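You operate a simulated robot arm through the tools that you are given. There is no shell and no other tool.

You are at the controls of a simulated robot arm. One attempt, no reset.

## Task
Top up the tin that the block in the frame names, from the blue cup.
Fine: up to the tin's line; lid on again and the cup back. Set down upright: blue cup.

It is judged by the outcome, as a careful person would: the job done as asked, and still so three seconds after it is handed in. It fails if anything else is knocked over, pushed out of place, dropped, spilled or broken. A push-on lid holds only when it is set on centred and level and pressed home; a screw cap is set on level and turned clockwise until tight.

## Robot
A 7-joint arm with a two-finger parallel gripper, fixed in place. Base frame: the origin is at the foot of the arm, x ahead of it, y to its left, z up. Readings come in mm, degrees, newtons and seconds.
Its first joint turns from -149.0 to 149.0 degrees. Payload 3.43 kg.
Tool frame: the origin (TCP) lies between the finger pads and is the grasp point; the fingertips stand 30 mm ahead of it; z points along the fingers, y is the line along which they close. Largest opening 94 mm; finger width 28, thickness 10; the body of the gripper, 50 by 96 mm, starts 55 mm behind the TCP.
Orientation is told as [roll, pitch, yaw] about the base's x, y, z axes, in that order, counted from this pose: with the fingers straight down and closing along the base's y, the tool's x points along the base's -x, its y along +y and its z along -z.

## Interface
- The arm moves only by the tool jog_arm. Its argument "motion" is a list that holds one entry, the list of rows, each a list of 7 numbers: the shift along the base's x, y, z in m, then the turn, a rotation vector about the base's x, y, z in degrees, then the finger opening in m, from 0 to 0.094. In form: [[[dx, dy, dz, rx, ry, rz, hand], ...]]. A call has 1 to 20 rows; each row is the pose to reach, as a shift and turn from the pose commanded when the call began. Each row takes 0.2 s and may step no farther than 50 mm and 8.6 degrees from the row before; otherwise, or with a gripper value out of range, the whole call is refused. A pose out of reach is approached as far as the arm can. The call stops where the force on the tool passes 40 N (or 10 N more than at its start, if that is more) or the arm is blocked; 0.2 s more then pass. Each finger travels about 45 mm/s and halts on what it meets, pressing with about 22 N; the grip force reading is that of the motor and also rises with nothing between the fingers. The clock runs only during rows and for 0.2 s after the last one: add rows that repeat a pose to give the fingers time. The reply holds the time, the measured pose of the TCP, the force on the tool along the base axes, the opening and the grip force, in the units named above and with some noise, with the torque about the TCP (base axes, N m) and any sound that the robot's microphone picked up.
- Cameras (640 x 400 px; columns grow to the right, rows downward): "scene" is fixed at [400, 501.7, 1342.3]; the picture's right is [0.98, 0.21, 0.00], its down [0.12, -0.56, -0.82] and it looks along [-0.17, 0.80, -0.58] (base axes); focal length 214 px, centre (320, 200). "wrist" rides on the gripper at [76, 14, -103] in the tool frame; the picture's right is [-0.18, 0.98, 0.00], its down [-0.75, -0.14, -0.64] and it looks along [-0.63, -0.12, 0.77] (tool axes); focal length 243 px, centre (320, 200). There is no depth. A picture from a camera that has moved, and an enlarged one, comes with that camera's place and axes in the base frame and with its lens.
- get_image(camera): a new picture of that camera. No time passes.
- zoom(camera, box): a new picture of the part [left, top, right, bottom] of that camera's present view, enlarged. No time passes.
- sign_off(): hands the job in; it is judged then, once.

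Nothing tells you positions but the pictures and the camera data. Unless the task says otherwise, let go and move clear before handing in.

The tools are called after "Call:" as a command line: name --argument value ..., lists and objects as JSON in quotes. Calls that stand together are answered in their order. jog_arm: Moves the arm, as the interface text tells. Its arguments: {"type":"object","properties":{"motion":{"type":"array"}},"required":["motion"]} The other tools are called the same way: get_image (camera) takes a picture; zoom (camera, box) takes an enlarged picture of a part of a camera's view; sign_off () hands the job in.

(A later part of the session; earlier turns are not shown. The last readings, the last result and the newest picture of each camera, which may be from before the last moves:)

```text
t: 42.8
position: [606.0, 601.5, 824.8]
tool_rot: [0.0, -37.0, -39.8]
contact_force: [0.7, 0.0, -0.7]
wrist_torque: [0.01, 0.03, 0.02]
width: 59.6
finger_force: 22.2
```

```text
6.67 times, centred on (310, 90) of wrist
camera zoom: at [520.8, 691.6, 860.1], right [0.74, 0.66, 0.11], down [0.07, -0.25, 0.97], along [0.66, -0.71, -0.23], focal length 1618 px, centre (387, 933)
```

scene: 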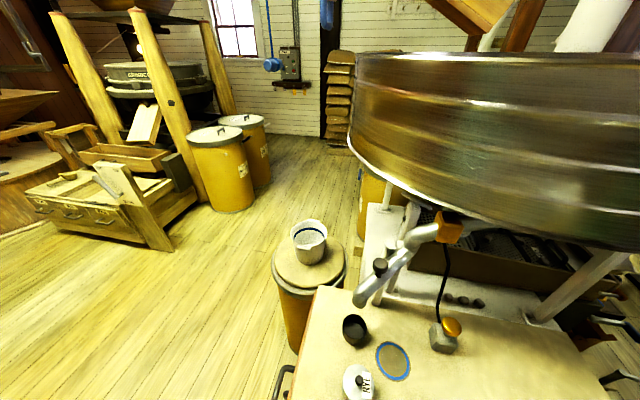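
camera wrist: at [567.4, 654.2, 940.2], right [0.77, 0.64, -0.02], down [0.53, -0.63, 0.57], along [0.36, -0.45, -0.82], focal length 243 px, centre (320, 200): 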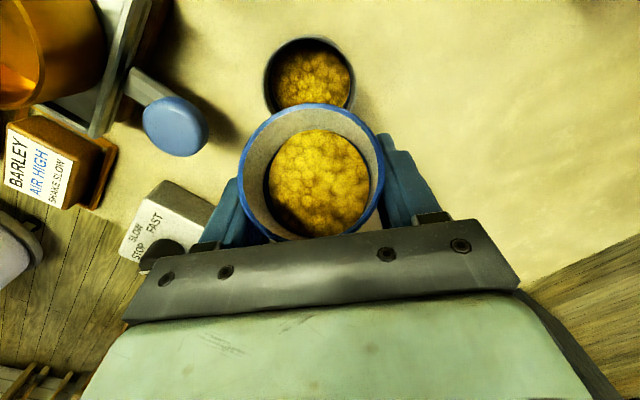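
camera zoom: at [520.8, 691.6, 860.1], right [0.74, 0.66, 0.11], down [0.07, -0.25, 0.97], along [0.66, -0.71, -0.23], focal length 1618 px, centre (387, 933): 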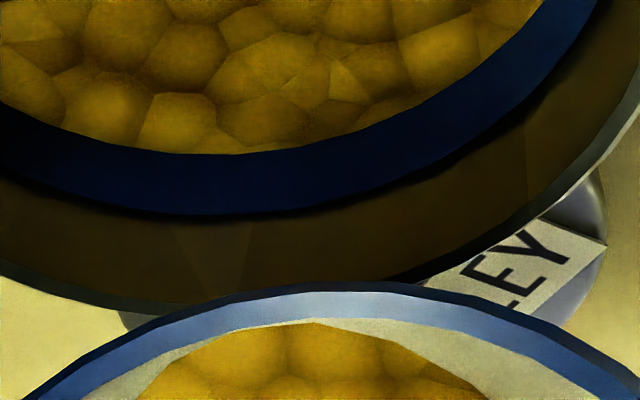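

The grain now sits at about the middle of the blue line. I'll stop pouring: tilt the cup back to upright, rising and backing away from the tin as it levels.

Call:
jog_arm --motion '[[[0, 0, 0, 3.86, 4.6, 0, 0.03], [0, 0, 0, 7.71, 9.19, 0, 0.03], [0, 0, 0, 11.57, 13.79, 0, 0.03], [0, 0, 0, 15.43, 18.38, 0, 0.03], [0, 0, 0.002, 19.28, 22.98, 0, 0.03], [0, 0, 0.005, 23.14, 27.58, 0, 0.03], [0, 0, 0.015, 27.0, 32.17, 0, 0.03], [0.002, -0.0015, 0.03, 28.28, 33.7, 0, 0.03], [0.0077, -0.0064, 0.05, 32.14, 38.3, 0, 0.03], [0.016, -0.013, 0.05, 36.0, 42.9, 0, 0.03], [0.023, -0.0193, 0.05, 39.85, 47.49, 0, 0.03], [0.023, -0.0193, 0.05, 43.71, 52.09, 0, 0.03], [0.023, -0.0193, 0.05, 47.57, 56.68, 0, 0.03], [0.023, -0.0193, 0.05, 51.42, 61.28, 0, 0.03], [0.023, -0.0193, 0.05, 55.92, 66.64, 0, 0.03], [0.023, -0.0193, 0.05, 55.92, 66.64, 0, 0.03]]]'

Call:
get_image --camera "wrist"

Call:
get_image --camera "scene"

```text
t: 46.2
position: [631.0, 580.8, 876.3]
tool_rot: [0.0, 50.0, -39.9]
contact_force: [0.4, 0.1, -1.0]
wrist_torque: [0.02, 0.02, -0.02]
width: 59.6
finger_force: 22.0
```

```text
taken
camera wrist: at [661.6, 573.7, 998.2], right [0.72, 0.68, -0.14], down [0.66, -0.73, -0.17], along [-0.22, 0.03, -0.98], focal length 243 px, centre (320, 200)
```

wrist: 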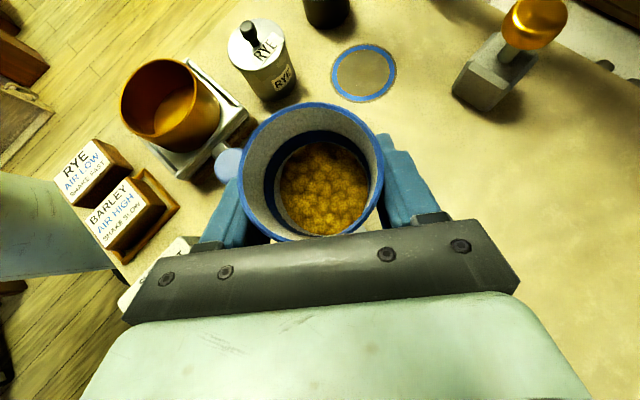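

```text
taken
```

scene: 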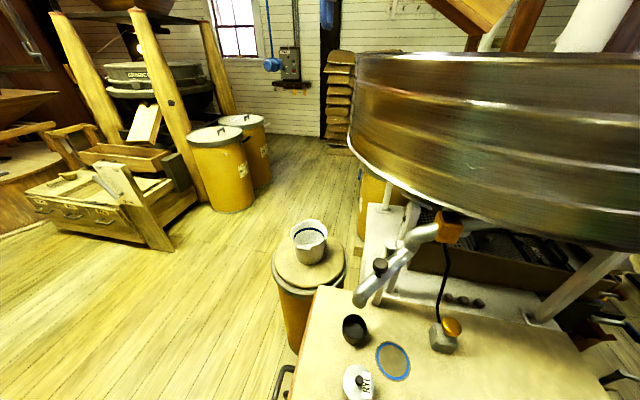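

The cup is upright again. I'll back off a little and tilt the camera (only 30°, far below flow) to double-check the tin's level from a better angle.

Call:
jog_arm --motion '[[[0.011, -0.009, 0, -3.21, -3.83, 0, 0.03], [0.022, -0.018, 0, -6.43, -7.66, 0, 0.03], [0.033, -0.0277, 0, -9.64, -11.49, 0, 0.03], [0.033, -0.0277, 0, -12.86, -15.32, 0, 0.03], [0.033, -0.0277, 0, -16.07, -19.15, 0, 0.03], [0.033, -0.0277, 0, -19.28, -22.98, 0, 0.03]]]'

Call:
get_image --camera "wrist"

Call:
zoom --camera "wrist" --box '[240, 0, 370, 100]'

```text
t: 47.6
position: [662.0, 552.6, 874.1]
tool_rot: [0.0, 19.9, -40.0]
contact_force: [-0.3, -0.1, -1.0]
wrist_torque: [0.01, 0.01, -0.01]
width: 59.6
finger_force: 21.6
```

```text
taken
camera wrist: at [643.0, 588.9, 995.7], right [0.76, 0.64, -0.06], down [0.62, -0.7, 0.35], along [0.18, -0.3, -0.94], focal length 243 px, centre (320, 200)
```

wrist: 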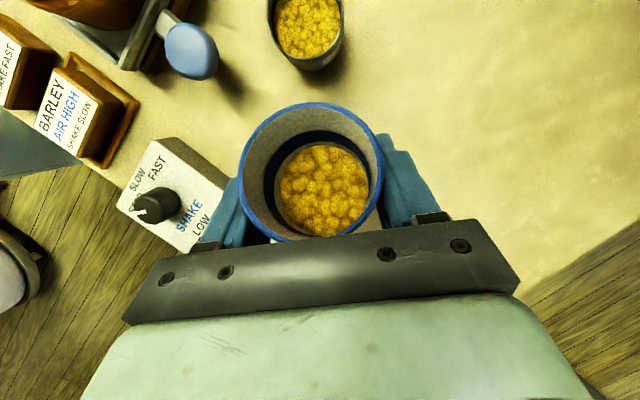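

```text
4.00 times, centred on (305, 50) of wrist
camera zoom: at [643.0, 588.9, 995.7], right [0.76, 0.64, -0.06], down [0.62, -0.7, 0.35], along [0.18, -0.3, -0.94], focal length 970 px, centre (380, 800)
```

zoom: 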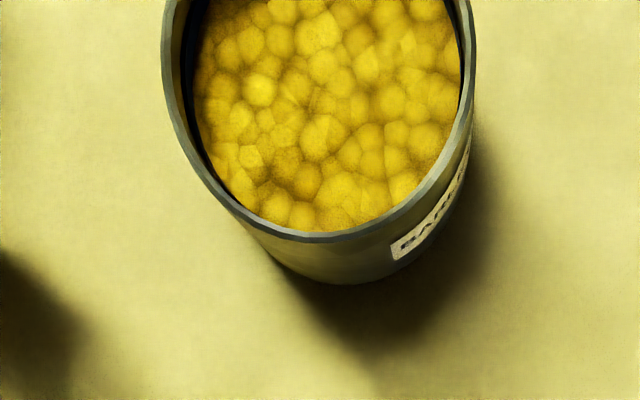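

No grain on the bench, and the tin looks properly filled. Now level the cup and carry it back over its blue ring.

Call:
jog_arm --motion '[[[0, 0, 0, 3.21, 3.83, 0, 0.03], [0, 0, 0, 6.43, 7.66, 0, 0.03], [0, 0, 0, 9.64, 11.49, 0, 0.03], [0, 0, 0, 12.86, 15.32, 0, 0.03], [0, 0, 0, 16.07, 19.15, 0, 0.03], [0, 0, 0, 19.28, 22.98, 0, 0.03]]]'

Call:
jog_arm --motion '[[[-0.015, 0.02, 0, 0, 0, 0, 0.03], [-0.04, 0.05, 0, 0, 0, 4, 0.03], [-0.065, 0.085, 0, 0, 0, 8, 0.03], [-0.09, 0.12, 0, 0, 0, 12, 0.03], [-0.113, 0.152, 0, 0, 0, 16, 0.03], [-0.1309, 0.1808, 0, 0, 0, 20, 0.03], [-0.1309, 0.1808, -0.02, 0, 0, 20, 0.03], [-0.1309, 0.1808, -0.045, 0, 0, 20, 0.03], [-0.1309, 0.1808, -0.045, 0, 0, 20, 0.03]]]'

Call:
get_image --camera "wrist"

Call:
zoom --camera "scene" --box '[330, 300, 490, 400]'

```text
t: 49.0
position: [662.8, 554.0, 875.3]
tool_rot: [0.1, 50.1, -39.9]
contact_force: [-0.3, 0.3, 0.2]
wrist_torque: [-0.03, 0.0, 0.0]
width: 59.5
finger_force: 21.4
```

```text
t: 51.0
position: [532.9, 734.9, 829.2]
tool_rot: [0.0, 50.1, -19.9]
contact_force: [0.3, 0.2, -0.9]
wrist_torque: [0.0, 0.02, -0.02]
width: 59.5
finger_force: 21.7
```

```text
taken
camera wrist: at [563.8, 738.7, 952.0], right [0.45, 0.88, -0.14], down [0.87, -0.47, -0.16], along [-0.21, -0.05, -0.98], focal length 243 px, centre (320, 200)
```

wrist: 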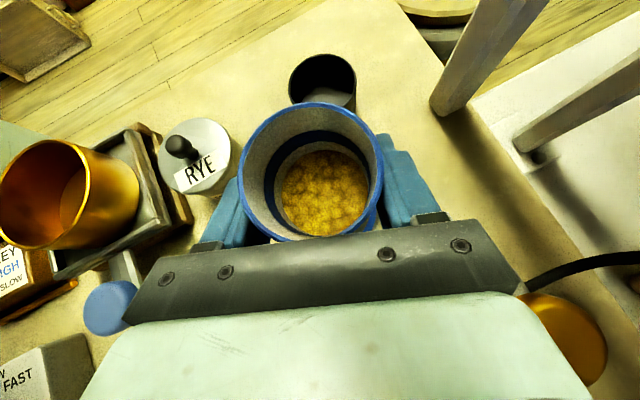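

```text
4.00 times, centred on (410, 350) of scene
camera zoom: at [400.0, 501.7, 1342.3], right [0.98, 0.21, 0.0], down [0.12, -0.56, -0.82], along [-0.17, 0.8, -0.58], focal length 858 px, centre (-40, -400)
```

zoom: 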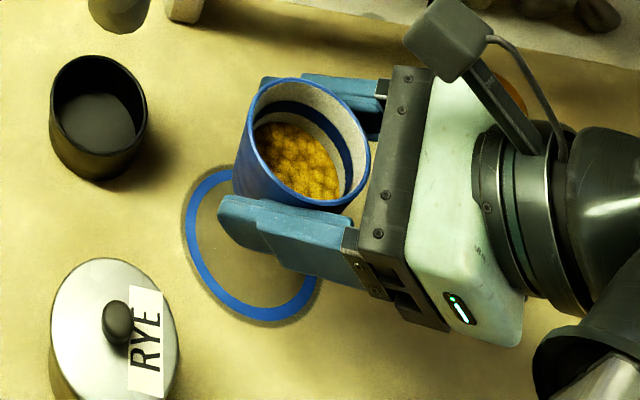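

The cup hangs upright above its ring. Lowering it, slowly at the end until it touches.

Call:
jog_arm --motion '[[[0, 0, -0.02, 0, 0, 0, 0.03], [0, 0, -0.04, 0, 0, 0, 0.03], [0, 0, -0.055, 0, 0, 0, 0.03], [0, 0, -0.063, 0, 0, 0, 0.03], [0, 0, -0.066, 0, 0, 0, 0.03]]]'

Call:
zoom --camera "scene" --box '[330, 300, 490, 400]'

Call:
get_image --camera "wrist"

```text
t: 52.2
position: [532.9, 735.0, 763.1]
tool_rot: [0.0, 50.1, -19.8]
contact_force: [0.3, 0.2, -0.6]
wrist_torque: [0.02, 0.03, -0.01]
width: 59.9
finger_force: 21.7
```

```text
4.00 times, centred on (410, 350) of scene
camera zoom: at [400.0, 501.7, 1342.3], right [0.98, 0.21, 0.0], down [0.12, -0.56, -0.82], along [-0.17, 0.8, -0.58], focal length 858 px, centre (-40, -400)
```

zoom: 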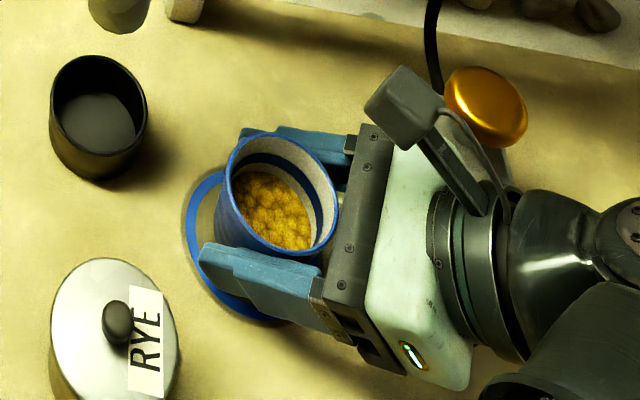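

```text
taken
camera wrist: at [564.3, 739.1, 886.9], right [0.45, 0.88, -0.14], down [0.87, -0.47, -0.16], along [-0.21, -0.05, -0.98], focal length 243 px, centre (320, 200)
```

wrist: 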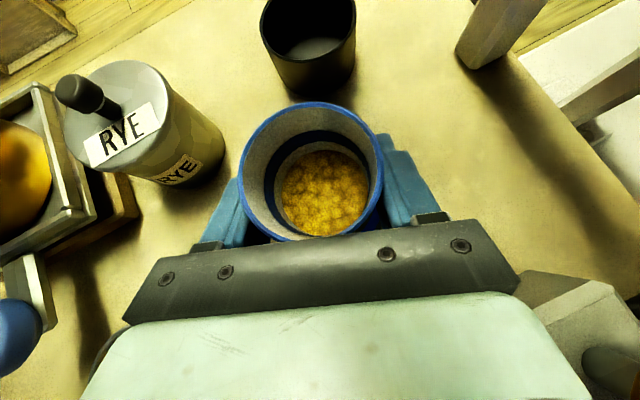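

Call:
jog_arm --motion '[[[0, 0, -0.001, 0, 0, 0, 0.03], [0, 0, -0.002, 0, 0, 0, 0.03]]]'

Call:
jog_arm --motion '[[[0, 0, -0.001, 0, 0, 0, 0.03], [0, 0, -0.001, 0, 0, 0, 0.03]]]'

```text
t: 52.8
position: [533.2, 734.2, 761.8]
tool_rot: [0.0, 50.0, -19.9]
contact_force: [-0.5, 0.1, -0.6]
wrist_torque: [0.01, 0.0, -0.02]
width: 60.0
finger_force: 21.6
```

```text
t: 53.4
position: [531.1, 734.6, 760.9]
tool_rot: [0.0, 50.1, -19.9]
contact_force: [-0.1, 0.2, -0.4]
wrist_torque: [-0.01, -0.03, 0.04]
width: 59.7
finger_force: 21.7
```

Call:
jog_arm --motion '[[[0, 0, -0.001, 0, 0, 0, 0.03], [0, 0, -0.001, 0, 0, 0, 0.03]]]'

Call:
zoom --camera "scene" --box '[350, 320, 430, 390]'

```text
t: 54.0
position: [531.4, 735.0, 760.2]
tool_rot: [-0.1, 50.0, -20.0]
contact_force: [-0.4, 0.7, 0.2]
wrist_torque: [-0.01, -0.03, 0.02]
width: 59.5
finger_force: 21.5
```

```text
5.71 times, centred on (390, 355) of scene
camera zoom: at [400.0, 501.7, 1342.3], right [0.98, 0.21, 0.0], down [0.12, -0.56, -0.82], along [-0.17, 0.8, -0.58], focal length 1226 px, centre (-80, -686)
```

zoom: 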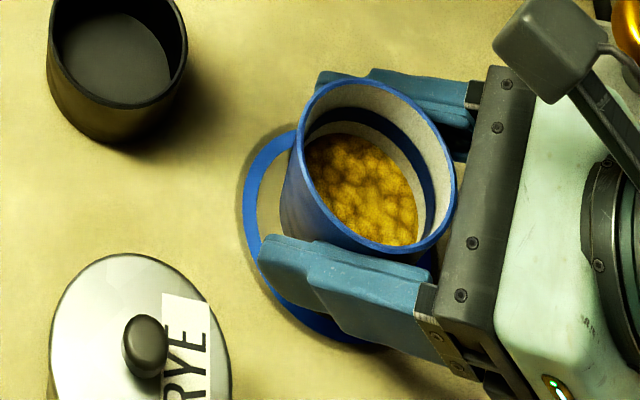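

Call:
jog_arm --motion '[[[0, 0, -0.0007, 0, 0, 0, 0.03], [0, 0, -0.001, 0, 0, 0, 0.03]]]'

```text
t: 54.6
position: [531.3, 735.5, 760.3]
tool_rot: [0.2, 50.0, -19.8]
contact_force: [3.4, 3.8, 12.5]
wrist_torque: [-0.14, -0.01, 0.03]
width: 59.8
finger_force: 21.7
```

Contact with the bench felt (12 N). Easing up slightly, then opening the fingers fully and checking before withdrawing.

Call:
jog_arm --motion '[[[0, 0, 0.0007, 0, 0, 0, 0.03], [0, 0, 0.0007, 0, 0, 0, 0.058], [0, 0, 0.0007, 0, 0, 0, 0.066], [0, 0, 0.0007, 0, 0, 0, 0.08], [0, 0, 0.0007, 0, 0, 0, 0.094], [0, 0, 0.0007, 0, 0, 0, 0.094]]]'

Call:
get_image --camera "wrist"

Call:
zoom --camera "scene" --box '[350, 320, 430, 390]'

```text
t: 56.0
position: [531.7, 733.7, 759.6]
tool_rot: [0.0, 50.0, -19.9]
contact_force: [0.4, 0.8, -0.7]
wrist_torque: [0.03, 0.01, 0.0]
width: 93.8
finger_force: 0.1
```

```text
taken
camera wrist: at [563.6, 738.0, 882.6], right [0.45, 0.88, -0.14], down [0.87, -0.47, -0.16], along [-0.21, -0.05, -0.98], focal length 243 px, centre (320, 200)
```

wrist: 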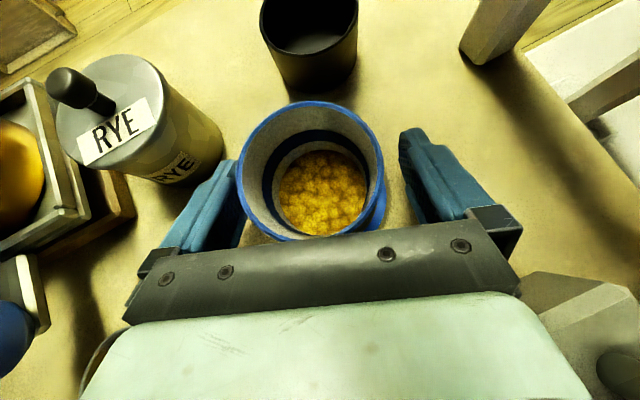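

```text
5.71 times, centred on (390, 355) of scene
camera zoom: at [400.0, 501.7, 1342.3], right [0.98, 0.21, 0.0], down [0.12, -0.56, -0.82], along [-0.17, 0.8, -0.58], focal length 1226 px, centre (-80, -686)
```

zoom: 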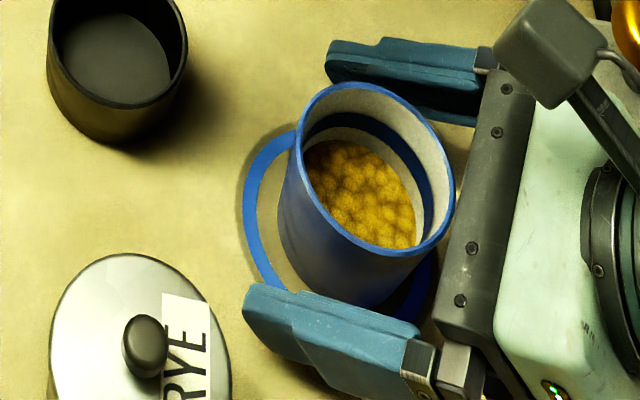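

The cup stands upright inside its ring, released. Rising straight up to clear it.

Call:
jog_arm --motion '[[[0, 0, 0.01, 0, 0, 0, 0.094], [0, 0, 0.03, 0, 0, 0, 0.094], [0, 0, 0.055, 0, 0, 0, 0.094], [0, 0, 0.08, 0, 0, 0, 0.094], [0, 0, 0.1, 0, 0, 0, 0.094]]]'

Call:
get_image --camera "wrist"

Call:
zoom --camera "scene" --box '[350, 320, 430, 390]'

```text
t: 57.2
position: [531.5, 733.6, 860.1]
tool_rot: [0.0, 50.0, -19.9]
contact_force: [-0.6, 0.1, 0.2]
wrist_torque: [0.0, 0.02, -0.03]
width: 93.9
finger_force: 0.1
```

```text
taken
camera wrist: at [563.7, 738.0, 984.7], right [0.45, 0.88, -0.14], down [0.87, -0.47, -0.17], along [-0.21, -0.05, -0.98], focal length 243 px, centre (320, 200)
```

wrist: 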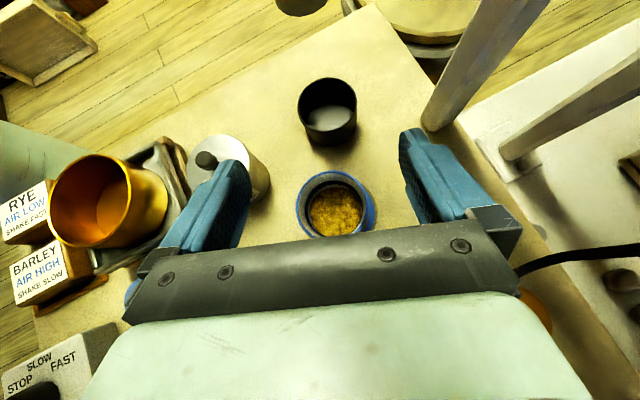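

```text
5.71 times, centred on (390, 355) of scene
camera zoom: at [400.0, 501.7, 1342.3], right [0.98, 0.21, 0.0], down [0.12, -0.56, -0.82], along [-0.17, 0.8, -0.58], focal length 1226 px, centre (-80, -686)
```

zoom: 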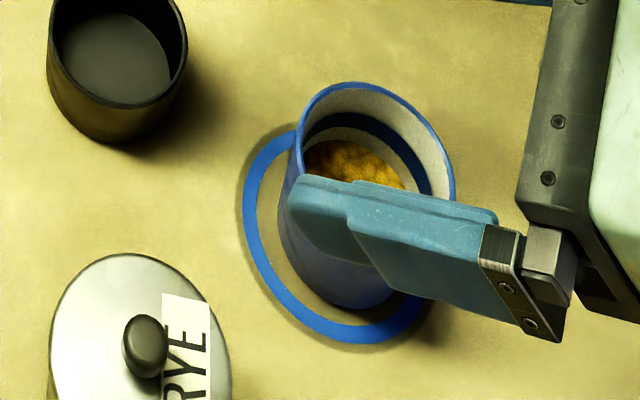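

The cup is back and upright, well inside the ring. Now I raise away and return the tool to straight-down to fetch the lid.

Call:
jog_arm --motion '[[[0.015, -0.015, 0.03, 0, 0, 0, 0.094], [0.035, -0.035, 0.06, -1.71, -4.7, 0, 0.094], [0.06, -0.06, 0.085, -3.42, -9.4, 0, 0.09], [0.085, -0.088, 0.1, -6.16, -16.92, 0, 0.08], [0.115, -0.12, 0.1, -8.89, -24.44, 0, 0.07], [0.115, -0.12, 0.1, -11.63, -31.96, 0, 0.06], [0.115, -0.12, 0.1, -14.36, -39.48, 0, 0.05], [0.115, -0.12, 0.1, -17.1, -47.0, 0, 0.045]]]'

Call:
jog_arm --motion '[[[0, 0, 0, 0, 0, 7, 0.045], [0, 0, 0, 0, 0, 14, 0.045], [0, 0, 0, 0, 0, 20, 0.045]]]'

Call:
get_image --camera "wrist"

```text
t: 59.0
position: [646.9, 613.3, 960.6]
tool_rot: [-0.1, -0.2, -19.9]
contact_force: [0.0, 0.5, -0.4]
wrist_torque: [-0.01, -0.02, -0.05]
width: 45.1
finger_force: 0.0
```

```text
t: 59.8
position: [646.9, 615.4, 959.6]
tool_rot: [0.0, 0.0, 0.1]
contact_force: [-0.6, 0.5, -0.3]
wrist_torque: [0.0, -0.02, -0.01]
width: 45.0
finger_force: 0.0
```

```text
taken
camera wrist: at [569.2, 629.1, 1061.2], right [0.18, 0.98, 0.0], down [0.75, -0.14, 0.64], along [0.63, -0.12, -0.77], focal length 243 px, centre (320, 200)
```

wrist: 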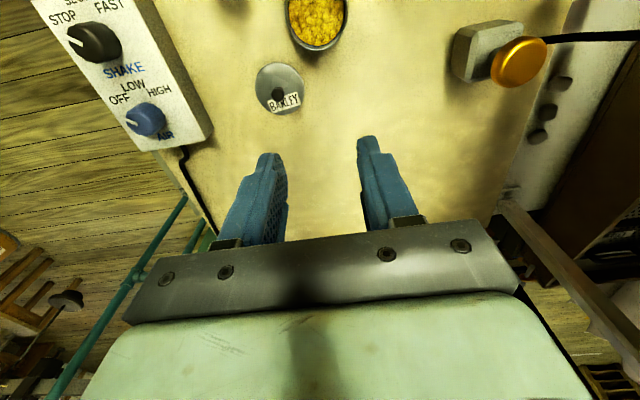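

I'll take a quick look into the tin from above to confirm the level before putting the lid on.

Call:
jog_arm --motion '[[[-0.03, 0.004, -0.03, 0, 0, 0, 0.045], [-0.05, 0.006, -0.06, 0, 0, 0, 0.045], [-0.065, 0.008, -0.08, 0, 0, 0, 0.045]]]'

Call:
get_image --camera "wrist"

Call:
zoom --camera "wrist" --box '[260, 60, 380, 160]'

```text
t: 60.6
position: [579.1, 620.5, 879.4]
tool_rot: [0.1, 0.0, 0.1]
contact_force: [-0.1, 0.0, 0.2]
wrist_torque: [0.04, 0.0, 0.0]
width: 45.2
finger_force: 0.0
```

```text
taken
camera wrist: at [502.9, 636.2, 982.1], right [0.18, 0.98, 0.0], down [0.75, -0.14, 0.64], along [0.63, -0.12, -0.77], focal length 243 px, centre (320, 200)
```

wrist: 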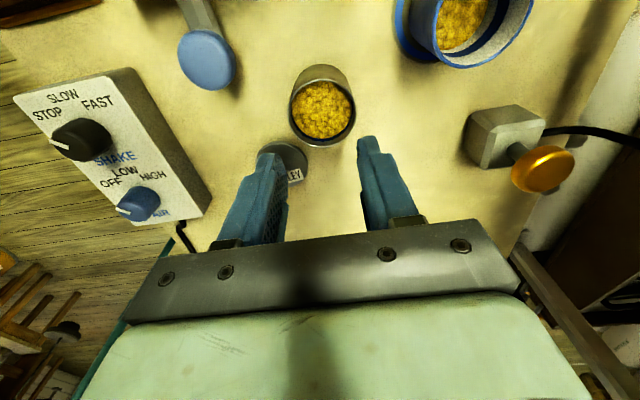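

```text
4.00 times, centred on (320, 110) of wrist
camera zoom: at [502.9, 636.2, 982.1], right [0.18, 0.98, 0.0], down [0.75, -0.14, 0.64], along [0.63, -0.12, -0.77], focal length 970 px, centre (320, 560)
```

zoom: 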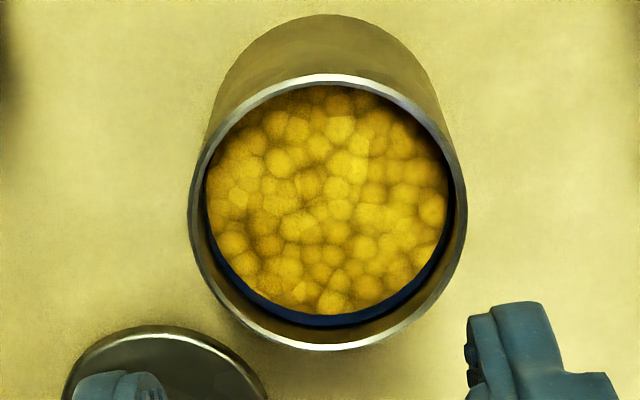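

The grain level sits at mid-line all round — good. Now I go over to the lid at about (648.6, 560.4) and align on its knob.

Call:
jog_arm --motion '[[[0.035, -0.03, 0, 0, 0, 0, 0.045], [0.0696, -0.0612, 0, 0, 0, 0, 0.045], [0.0696, -0.0612, -0.04, 0, 0, 0, 0.045], [0.0696, -0.0612, -0.07, 0, 0, 0, 0.045], [0.0696, -0.0612, -0.07, 0, 0, 0, 0.045]]]'

Call:
get_image --camera "wrist"

Call:
zoom --camera "wrist" --box '[220, 60, 420, 200]'

```text
t: 61.8
position: [648.9, 558.9, 809.4]
tool_rot: [0.0, 0.0, 0.1]
contact_force: [0.4, -0.6, 0.0]
wrist_torque: [0.01, -0.02, 0.02]
width: 44.9
finger_force: 0.0
```

```text
taken
camera wrist: at [572.2, 574.5, 910.2], right [0.18, 0.98, 0.0], down [0.75, -0.14, 0.64], along [0.63, -0.12, -0.77], focal length 243 px, centre (320, 200)
```

wrist: 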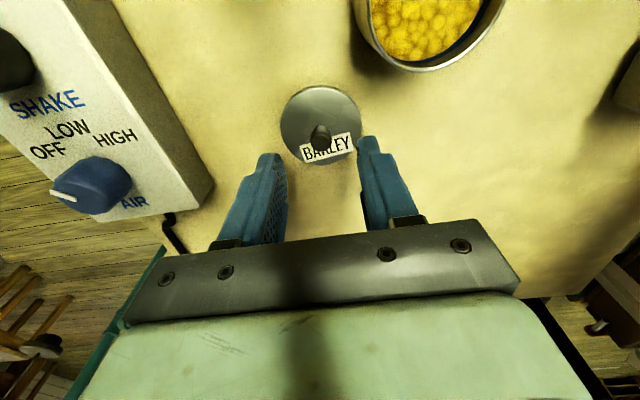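

```text
2.86 times, centred on (320, 130) of wrist
camera zoom: at [572.2, 574.5, 910.2], right [0.18, 0.98, 0.0], down [0.75, -0.14, 0.64], along [0.63, -0.12, -0.77], focal length 693 px, centre (320, 400)
```

zoom: 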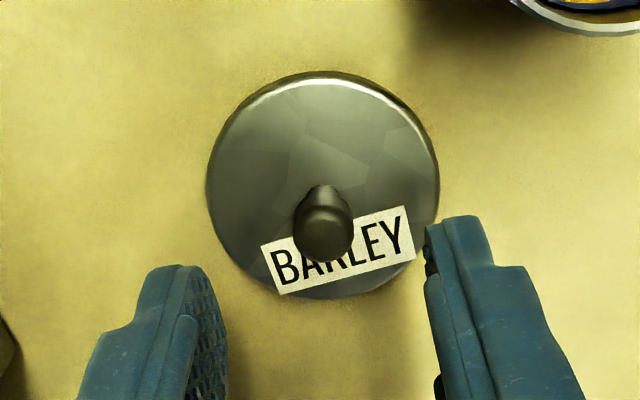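

The knob lies nearly between the fingers. A 2 mm shift in x, then descend to gripping height in two stages.

Call:
jog_arm --motion '[[[0.002, 0.001, -0.015, 0, 0, 0, 0.045], [0.002, 0.001, -0.032, 0, 0, 0, 0.045], [0.002, 0.001, -0.032, 0, 0, 0, 0.045]]]'

Call:
zoom --camera "wrist" --box '[220, 80, 420, 220]'

```text
t: 62.6
position: [651.6, 561.3, 777.0]
tool_rot: [0.1, 0.0, 0.0]
contact_force: [0.3, 0.2, 0.8]
wrist_torque: [0.01, -0.03, 0.04]
width: 45.0
finger_force: 0.0
```

```text
2.86 times, centred on (320, 150) of wrist
camera zoom: at [575.5, 576.8, 879.1], right [0.18, 0.98, 0.0], down [0.75, -0.14, 0.64], along [0.63, -0.12, -0.77], focal length 693 px, centre (320, 343)
```

zoom: 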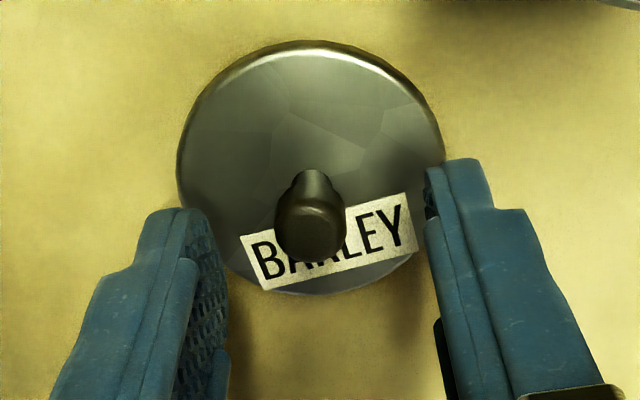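

Knob is 1–1.5 mm off-centre; I correct that, go down the last 10 mm and close on the knob.

Call:
jog_arm --motion '[[[-0.001, -0.0015, -0.005, 0, 0, 0, 0.045], [-0.001, -0.0015, -0.01, 0, 0, 0, 0.045], [-0.001, -0.0015, -0.01, 0, 0, 0, 0.02], [-0.001, -0.0015, -0.01, 0, 0, 0, 0.0], [-0.001, -0.0015, -0.01, 0, 0, 0, 0.0], [-0.001, -0.0015, -0.01, 0, 0, 0, 0.0]]]'

Call:
zoom --camera "wrist" --box '[240, 60, 400, 180]'

```text
t: 64.0
position: [651.3, 559.8, 768.5]
tool_rot: [0.0, -0.1, 0.1]
contact_force: [0.4, -0.2, -0.1]
wrist_torque: [0.01, 0.0, -0.02]
width: 14.7
finger_force: 21.9
```

```text
3.33 times, centred on (320, 120) of wrist
camera zoom: at [575.3, 576.0, 869.6], right [0.18, 0.98, 0.0], down [0.75, -0.14, 0.64], along [0.63, -0.12, -0.77], focal length 809 px, centre (320, 467)
```

zoom: 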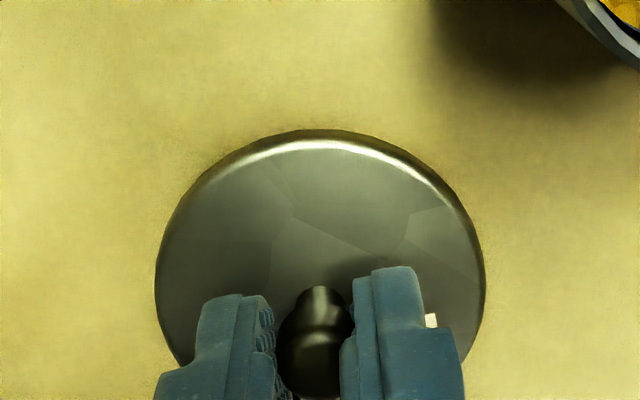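

The lid is gripped again (14.7 mm). I'll lift it, carry it over the tin and hover well above the rim to check the alignment.

Call:
jog_arm --motion '[[[0, 0, 0.005, 0, 0, 0, 0.0], [0, 0, 0.03, 0, 0, 0, 0.0], [0, 0, 0.07, 0, 0, 0, 0.0], [0, 0, 0.1, 0, 0, 0, 0.0], [-0.036, 0.031, 0.1, 0, 0, 0, 0.0], [-0.0715, 0.0622, 0.1, 0, 0, 0, 0.0], [-0.0715, 0.0622, 0.085, 0, 0, 0, 0.0], [-0.0715, 0.0622, 0.085, 0, 0, 0, 0.0]]]'

Call:
get_image --camera "wrist"

Call:
zoom --camera "wrist" --box '[220, 60, 420, 200]'

```text
t: 65.8
position: [581.3, 620.0, 853.6]
tool_rot: [-0.1, -0.1, 0.1]
contact_force: [0.3, 0.8, -0.7]
wrist_torque: [0.01, 0.02, 0.0]
width: 14.5
finger_force: 22.1
```

```text
taken
camera wrist: at [504.7, 634.8, 954.6], right [0.18, 0.98, 0.0], down [0.75, -0.14, 0.64], along [0.63, -0.12, -0.77], focal length 243 px, centre (320, 200)
```

wrist: 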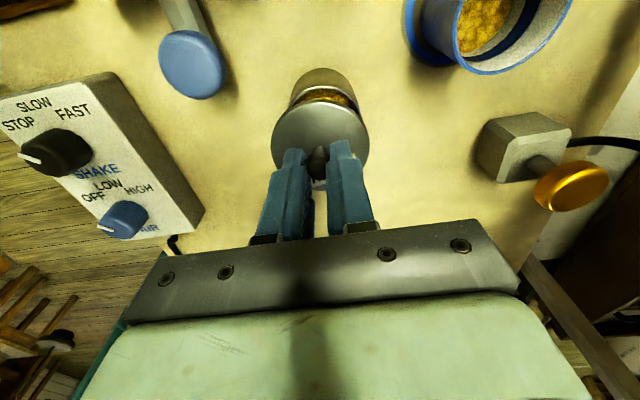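

```text
2.86 times, centred on (320, 130) of wrist
camera zoom: at [504.7, 634.8, 954.6], right [0.18, 0.98, 0.0], down [0.75, -0.14, 0.64], along [0.63, -0.12, -0.77], focal length 693 px, centre (320, 400)
```

zoom: 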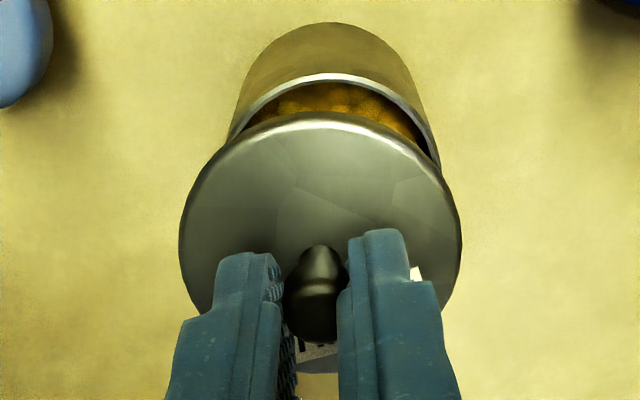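

The lid is 4 mm off in y relative to the tin, but matched in x. I'll correct y and lower to about 8 mm above the seat, then compare again.

Call:
jog_arm --motion '[[[0, 0.0039, 0, 0, 0, 0, 0.0], [0, 0.0039, -0.01, 0, 0, 0, 0.0], [0, 0.0039, -0.02, 0, 0, 0, 0.0], [0, 0.0039, -0.02, 0, 0, 0, 0.0]]]'

Call:
zoom --camera "wrist" --box '[220, 80, 420, 220]'

Call:
zoom --camera "wrist" --box '[260, 70, 380, 150]'

```text
t: 66.8
position: [579.7, 626.5, 833.8]
tool_rot: [0.0, 0.0, 0.1]
contact_force: [0.4, -0.4, 0.4]
wrist_torque: [-0.02, 0.0, 0.02]
width: 14.6
finger_force: 22.2
```

```text
2.86 times, centred on (320, 150) of wrist
camera zoom: at [504.0, 640.8, 934.9], right [0.18, 0.98, 0.0], down [0.75, -0.14, 0.64], along [0.63, -0.12, -0.77], focal length 693 px, centre (320, 343)
```

zoom: 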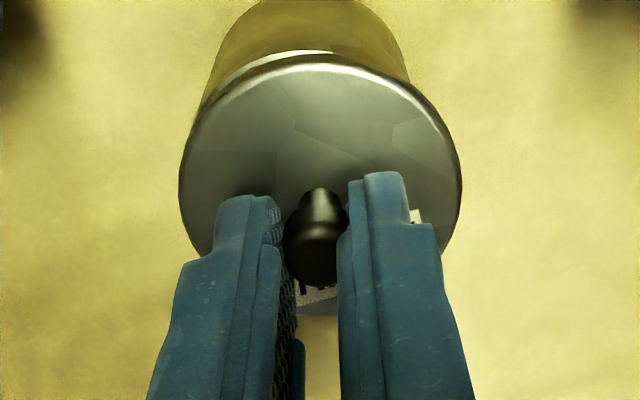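

```text
5.00 times, centred on (320, 110) of wrist
camera zoom: at [504.0, 640.8, 934.9], right [0.18, 0.98, 0.0], down [0.75, -0.14, 0.64], along [0.63, -0.12, -0.77], focal length 1213 px, centre (320, 650)
```

zoom: 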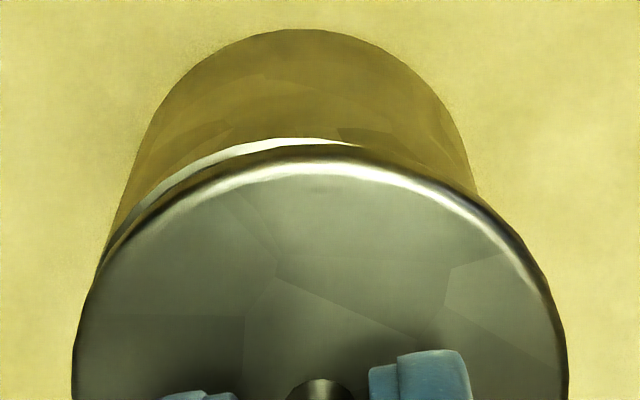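

The arm hadn't fully settled before, so the correction overshot (about 3 mm). I'll hold to let it settle, shift back in y, and remeasure.

Call:
jog_arm --motion '[[[0, -0.0028, 0, 0, 0, 0, 0.0], [0, -0.0028, 0, 0, 0, 0, 0.0], [0, -0.0028, 0, 0, 0, 0, 0.0], [0, -0.0028, 0, 0, 0, 0, 0.0], [0, -0.0028, 0, 0, 0, 0, 0.0]]]'

Call:
zoom --camera "wrist" --box '[220, 80, 420, 220]'

Call:
zoom --camera "wrist" --box '[260, 70, 380, 150]'

```text
t: 68.0
position: [582.3, 622.6, 833.9]
tool_rot: [-0.1, 0.0, 0.2]
contact_force: [0.3, 0.5, -0.4]
wrist_torque: [-0.01, -0.03, -0.03]
width: 14.6
finger_force: 21.9
```

```text
2.86 times, centred on (320, 150) of wrist
camera zoom: at [504.7, 638.2, 935.1], right [0.18, 0.98, 0.0], down [0.75, -0.14, 0.64], along [0.63, -0.12, -0.77], focal length 693 px, centre (320, 343)
```

zoom: 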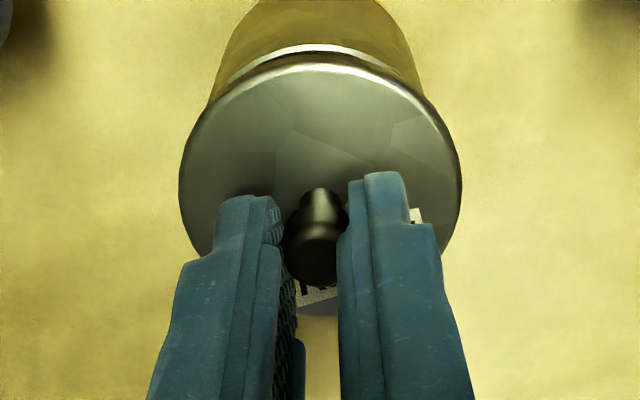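

```text
5.00 times, centred on (320, 110) of wrist
camera zoom: at [504.7, 638.2, 935.1], right [0.18, 0.98, 0.0], down [0.75, -0.14, 0.64], along [0.63, -0.12, -0.77], focal length 1213 px, centre (320, 650)
```

zoom: 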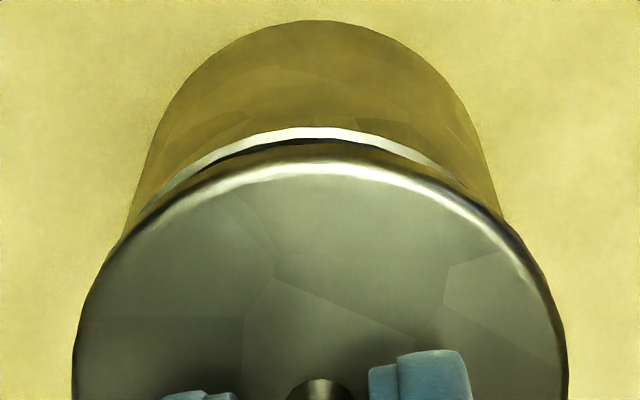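

Lid and tin now look concentric to within about half a millimetre. Lowering gently another 5 mm and checking.

Call:
jog_arm --motion '[[[-0.0003, -0.0003, -0.002, 0, 0, 0, 0.0], [-0.0003, -0.0003, -0.004, 0, 0, 0, 0.0], [-0.0003, -0.0003, -0.006, 0, 0, 0, 0.0], [-0.0003, -0.0003, -0.006, 0, 0, 0, 0.0], [-0.0003, -0.0003, -0.006, 0, 0, 0, 0.0]]]'

Call:
zoom --camera "wrist" --box '[260, 70, 380, 150]'

```text
t: 69.2
position: [581.0, 623.3, 827.3]
tool_rot: [-0.1, 0.0, 0.1]
contact_force: [0.0, -0.6, -0.6]
wrist_torque: [0.0, 0.0, 0.01]
width: 14.1
finger_force: 22.3
```

```text
5.00 times, centred on (320, 110) of wrist
camera zoom: at [504.3, 638.4, 928.6], right [0.18, 0.98, 0.0], down [0.75, -0.14, 0.64], along [0.63, -0.12, -0.77], focal length 1213 px, centre (320, 650)
```

zoom: 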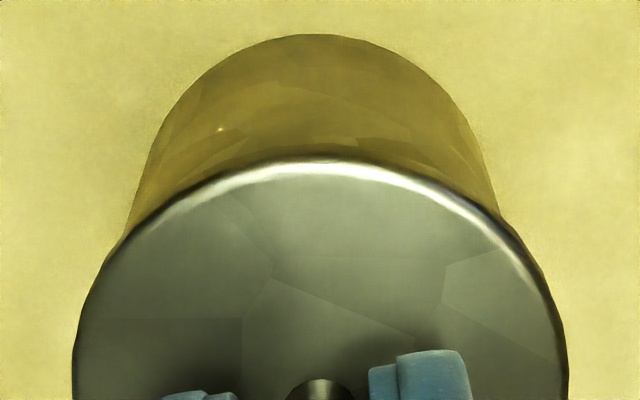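

Call:
jog_arm --motion '[[[0, -0.0004, -0.001, 0, 0, 0, 0.0], [0, -0.0004, -0.002, 0, 0, 0, 0.0], [0, -0.0004, -0.002, 0, 0, 0, 0.0]]]'

Call:
jog_arm --motion '[[[0, 0, -0.001, 0, 0, 0, 0.0], [0, 0, -0.001, 0, 0, 0, 0.0]]]'

```text
t: 70.0
position: [580.4, 623.1, 824.9]
tool_rot: [0.1, 0.0, 0.1]
contact_force: [0.2, -0.6, -0.5]
wrist_torque: [0.02, 0.03, 0.01]
width: 14.5
finger_force: 21.8
```

```text
t: 70.6
position: [581.2, 622.3, 823.6]
tool_rot: [0.0, 0.0, 0.1]
contact_force: [0.6, -0.8, 0.1]
wrist_torque: [0.0, 0.02, 0.02]
width: 14.3
finger_force: 22.0
```

Call:
jog_arm --motion '[[[0, 0, -0.001, 0, 0, 0, 0.0], [0, 0, -0.001, 0, 0, 0, 0.0]]]'

Call:
zoom --camera "wrist" --box '[220, 80, 420, 220]'

```text
t: 71.2
position: [581.6, 622.1, 822.6]
tool_rot: [-0.1, 0.1, 0.1]
contact_force: [-0.4, 0.7, -0.4]
wrist_torque: [0.04, 0.01, 0.01]
width: 14.0
finger_force: 21.7
```

```text
2.86 times, centred on (320, 150) of wrist
camera zoom: at [504.1, 637.4, 924.4], right [0.18, 0.98, 0.0], down [0.75, -0.14, 0.64], along [0.63, -0.12, -0.77], focal length 693 px, centre (320, 343)
```

zoom: 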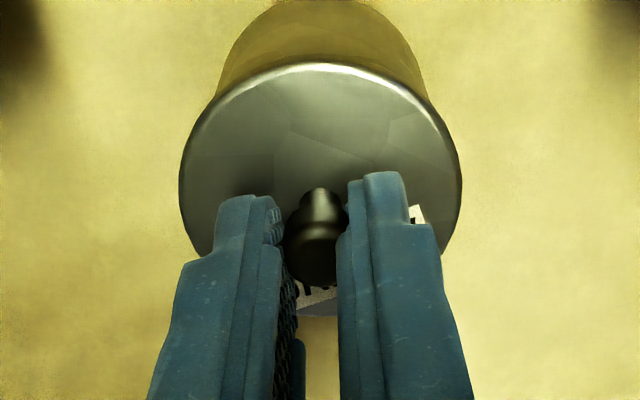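

Call:
jog_arm --motion '[[[0, 0, -0.001, 0, 0, 0, 0.0], [0, 0, -0.001, 0, 0, 0, 0.0]]]'

Call:
jog_arm --motion '[[[0, 0, -0.001, 0, 0, 0, 0.0], [0, 0, -0.001, 0, 0, 0, 0.0]]]'

```text
t: 71.8
position: [580.3, 622.3, 822.0]
tool_rot: [0.0, -0.1, 0.1]
contact_force: [0.5, -0.7, -0.6]
wrist_torque: [0.02, 0.0, 0.02]
width: 14.2
finger_force: 21.7
```

```text
t: 72.4
position: [580.4, 622.5, 821.4]
tool_rot: [0.0, -0.1, 0.0]
contact_force: [2.2, -2.4, 14.2]
wrist_torque: [-0.03, 0.01, -0.08]
width: 14.0
finger_force: 21.8
heard: snap
```

The lid met the tin and snapped at 14 N. I'll press a little further to be sure it is home.

Call:
jog_arm --motion '[[[0, 0, -0.0005, 0, 0, 0, 0.0], [0, 0, -0.001, 0, 0, 0, 0.0], [0, 0, -0.0015, 0, 0, 0, 0.0]]]'

Call:
zoom --camera "wrist" --box '[220, 80, 420, 220]'

```text
t: 73.2
position: [581.2, 622.7, 819.3]
tool_rot: [0.0, -0.1, 0.1]
contact_force: [1.1, -2.1, 23.0]
wrist_torque: [-0.05, -0.05, -0.04]
width: 13.9
finger_force: 22.7
```

```text
2.86 times, centred on (320, 150) of wrist
camera zoom: at [503.8, 637.6, 921.2], right [0.18, 0.98, 0.0], down [0.75, -0.14, 0.64], along [0.63, -0.12, -0.77], focal length 693 px, centre (320, 343)
```

zoom: 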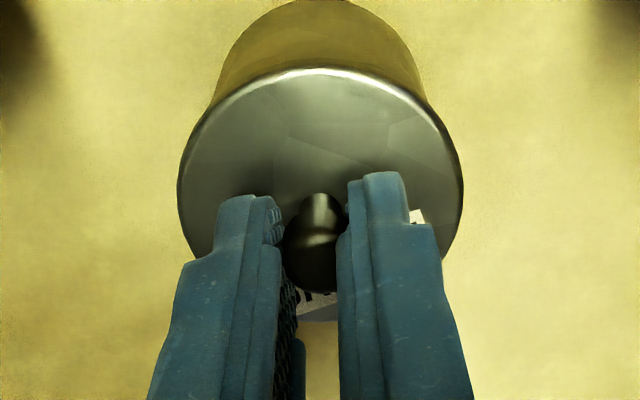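

The lid looks seated and level. I'll open the fingers in place without lifting (to avoid pulling the lid), then rise.

Call:
jog_arm --motion '[[[0, 0, 0, 0, 0, 0, 0.02], [0, 0, 0, 0, 0, 0, 0.03], [0, 0, 0, 0, 0, 0, 0.04], [0, 0, 0, 0, 0, 0, 0.045], [0, 0, 0.01, 0, 0, 0, 0.045], [0, 0, 0.03, 0, 0, 0, 0.045], [0, 0, 0.05, 0, 0, 0, 0.045], [0, 0, 0.05, 0, 0, 0, 0.045]]]'

Call:
get_image --camera "wrist"

Call:
zoom --camera "wrist" --box '[240, 50, 400, 170]'

```text
t: 75.0
position: [580.4, 622.1, 868.3]
tool_rot: [0.0, 0.0, 0.1]
contact_force: [0.1, 0.7, -0.5]
wrist_torque: [-0.02, 0.01, -0.01]
width: 45.1
finger_force: 0.0
```

```text
taken
camera wrist: at [504.1, 636.8, 969.6], right [0.18, 0.98, 0.0], down [0.75, -0.14, 0.64], along [0.63, -0.12, -0.77], focal length 243 px, centre (320, 200)
```

wrist: 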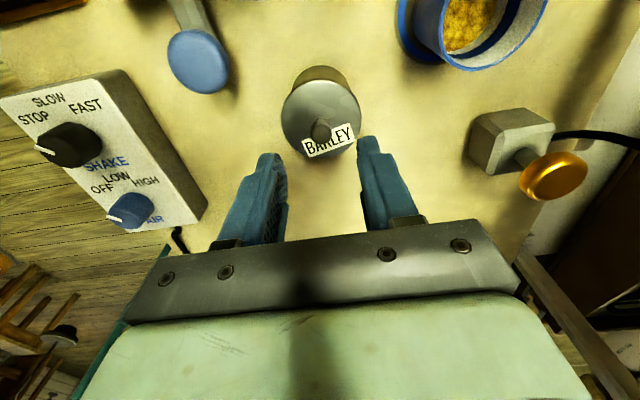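

```text
3.33 times, centred on (320, 110) of wrist
camera zoom: at [504.1, 636.8, 969.6], right [0.18, 0.98, 0.0], down [0.75, -0.14, 0.64], along [0.63, -0.12, -0.77], focal length 809 px, centre (320, 500)
```

zoom: 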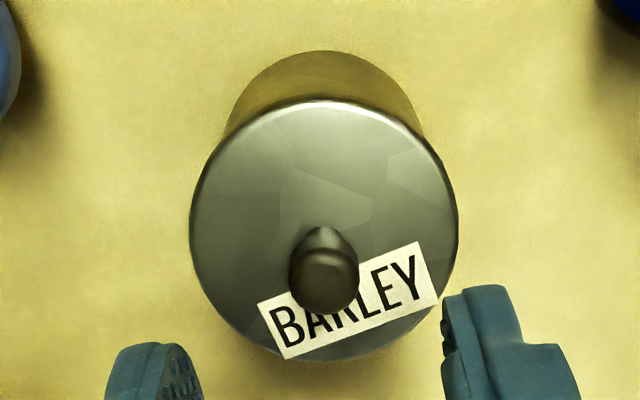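

The lid sits exactly as it originally did (same height, level, centred). For certainty I'll close the fingers and press straight down on the knob's top.

Call:
jog_arm --motion '[[[-0.0022, 0.0013, 0, 0, 0, 0, 0.02], [-0.0022, 0.0013, 0, 0, 0, 0, 0.0], [-0.0022, 0.0013, -0.015, 0, 0, 0, 0.0], [-0.0022, 0.0013, -0.027, 0, 0, 0, 0.0], [-0.0022, 0.0013, -0.027, 0, 0, 0, 0.0]]]'

Call:
zoom --camera "wrist" --box '[240, 80, 400, 200]'

```text
t: 76.2
position: [578.5, 621.2, 842.4]
tool_rot: [0.0, 0.0, 0.0]
contact_force: [0.1, 0.0, 0.2]
wrist_torque: [-0.02, -0.01, 0.05]
width: 0.0
finger_force: 22.0
```

```text
3.33 times, centred on (320, 140) of wrist
camera zoom: at [501.7, 638.2, 944.2], right [0.18, 0.98, 0.0], down [0.75, -0.14, 0.64], along [0.63, -0.12, -0.77], focal length 809 px, centre (320, 400)
```

zoom: 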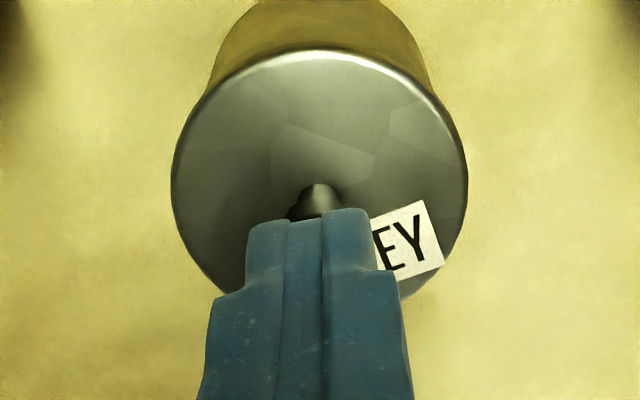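

Call:
jog_arm --motion '[[[0, 0, -0.003, 0, 0, 0, 0.0], [0, 0, -0.006, 0, 0, 0, 0.0], [0, 0, -0.0075, 0, 0, 0, 0.0], [0, 0, -0.0085, 0, 0, 0, 0.0], [0, 0, -0.0095, 0, 0, 0, 0.0], [0, 0, -0.0105, 0, 0, 0, 0.0]]]'

```text
t: 77.5
position: [578.0, 622.9, 835.3]
tool_rot: [0.1, -0.1, 0.1]
contact_force: [-3.8, -2.1, 16.7]
wrist_torque: [-0.1, 0.08, -0.05]
width: 0.1
finger_force: 22.0
stopped in row 6: the force on the tool passed its limit at 43 N (the readings are from after the stop); the commanded pose is now the measured one
```

I pressed up to 43 N with no further click, so the lid is home. Rising clear and inspecting everything.

Call:
jog_arm --motion '[[[0, 0, 0.01, 0, 0, 0, 0.0], [0, 0, 0.04, 0, 0, 0, 0.0], [-0.02, 0, 0.08, 0, 0, 0, 0.02], [-0.05, 0, 0.11, 0, 0, 0, 0.04], [-0.08, 0.0, 0.13, 0, 0, 0, 0.05], [-0.08, 0.0, 0.13, 0, 0, 0, 0.05]]]'

Call:
get_image --camera "wrist"

Call:
zoom --camera "wrist" --box '[260, 60, 420, 180]'

Call:
zoom --camera "scene" --box '[320, 280, 520, 400]'

```text
t: 78.9
position: [499.5, 625.4, 964.3]
tool_rot: [0.1, -0.1, 0.0]
contact_force: [0.5, 0.3, 0.3]
wrist_torque: [0.03, 0.01, -0.01]
width: 49.9
finger_force: 0.2
```

```text
taken
camera wrist: at [423.5, 640.1, 1066.0], right [0.18, 0.98, 0.0], down [0.75, -0.14, 0.64], along [0.63, -0.12, -0.77], focal length 243 px, centre (320, 200)
```

wrist: 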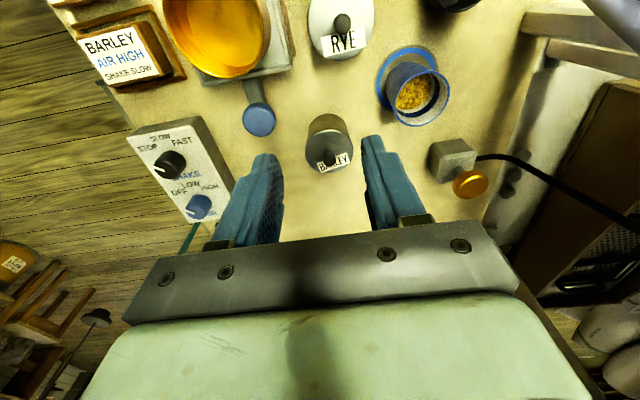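

```text
3.33 times, centred on (340, 120) of wrist
camera zoom: at [423.5, 640.1, 1066.0], right [0.18, 0.98, 0.0], down [0.75, -0.14, 0.64], along [0.63, -0.12, -0.77], focal length 809 px, centre (253, 467)
```

zoom: 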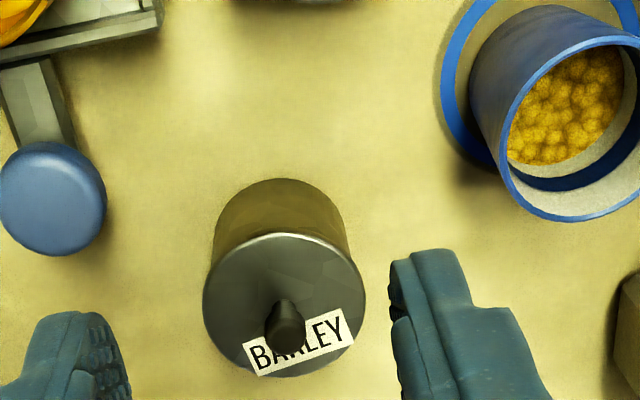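

```text
3.20 times, centred on (420, 340) of scene
camera zoom: at [400.0, 501.7, 1342.3], right [0.98, 0.21, 0.0], down [0.12, -0.56, -0.82], along [-0.17, 0.8, -0.58], focal length 686 px, centre (0, -248)
```

zoom: 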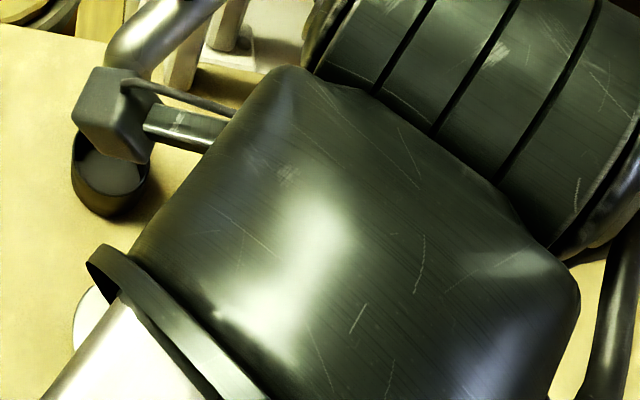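

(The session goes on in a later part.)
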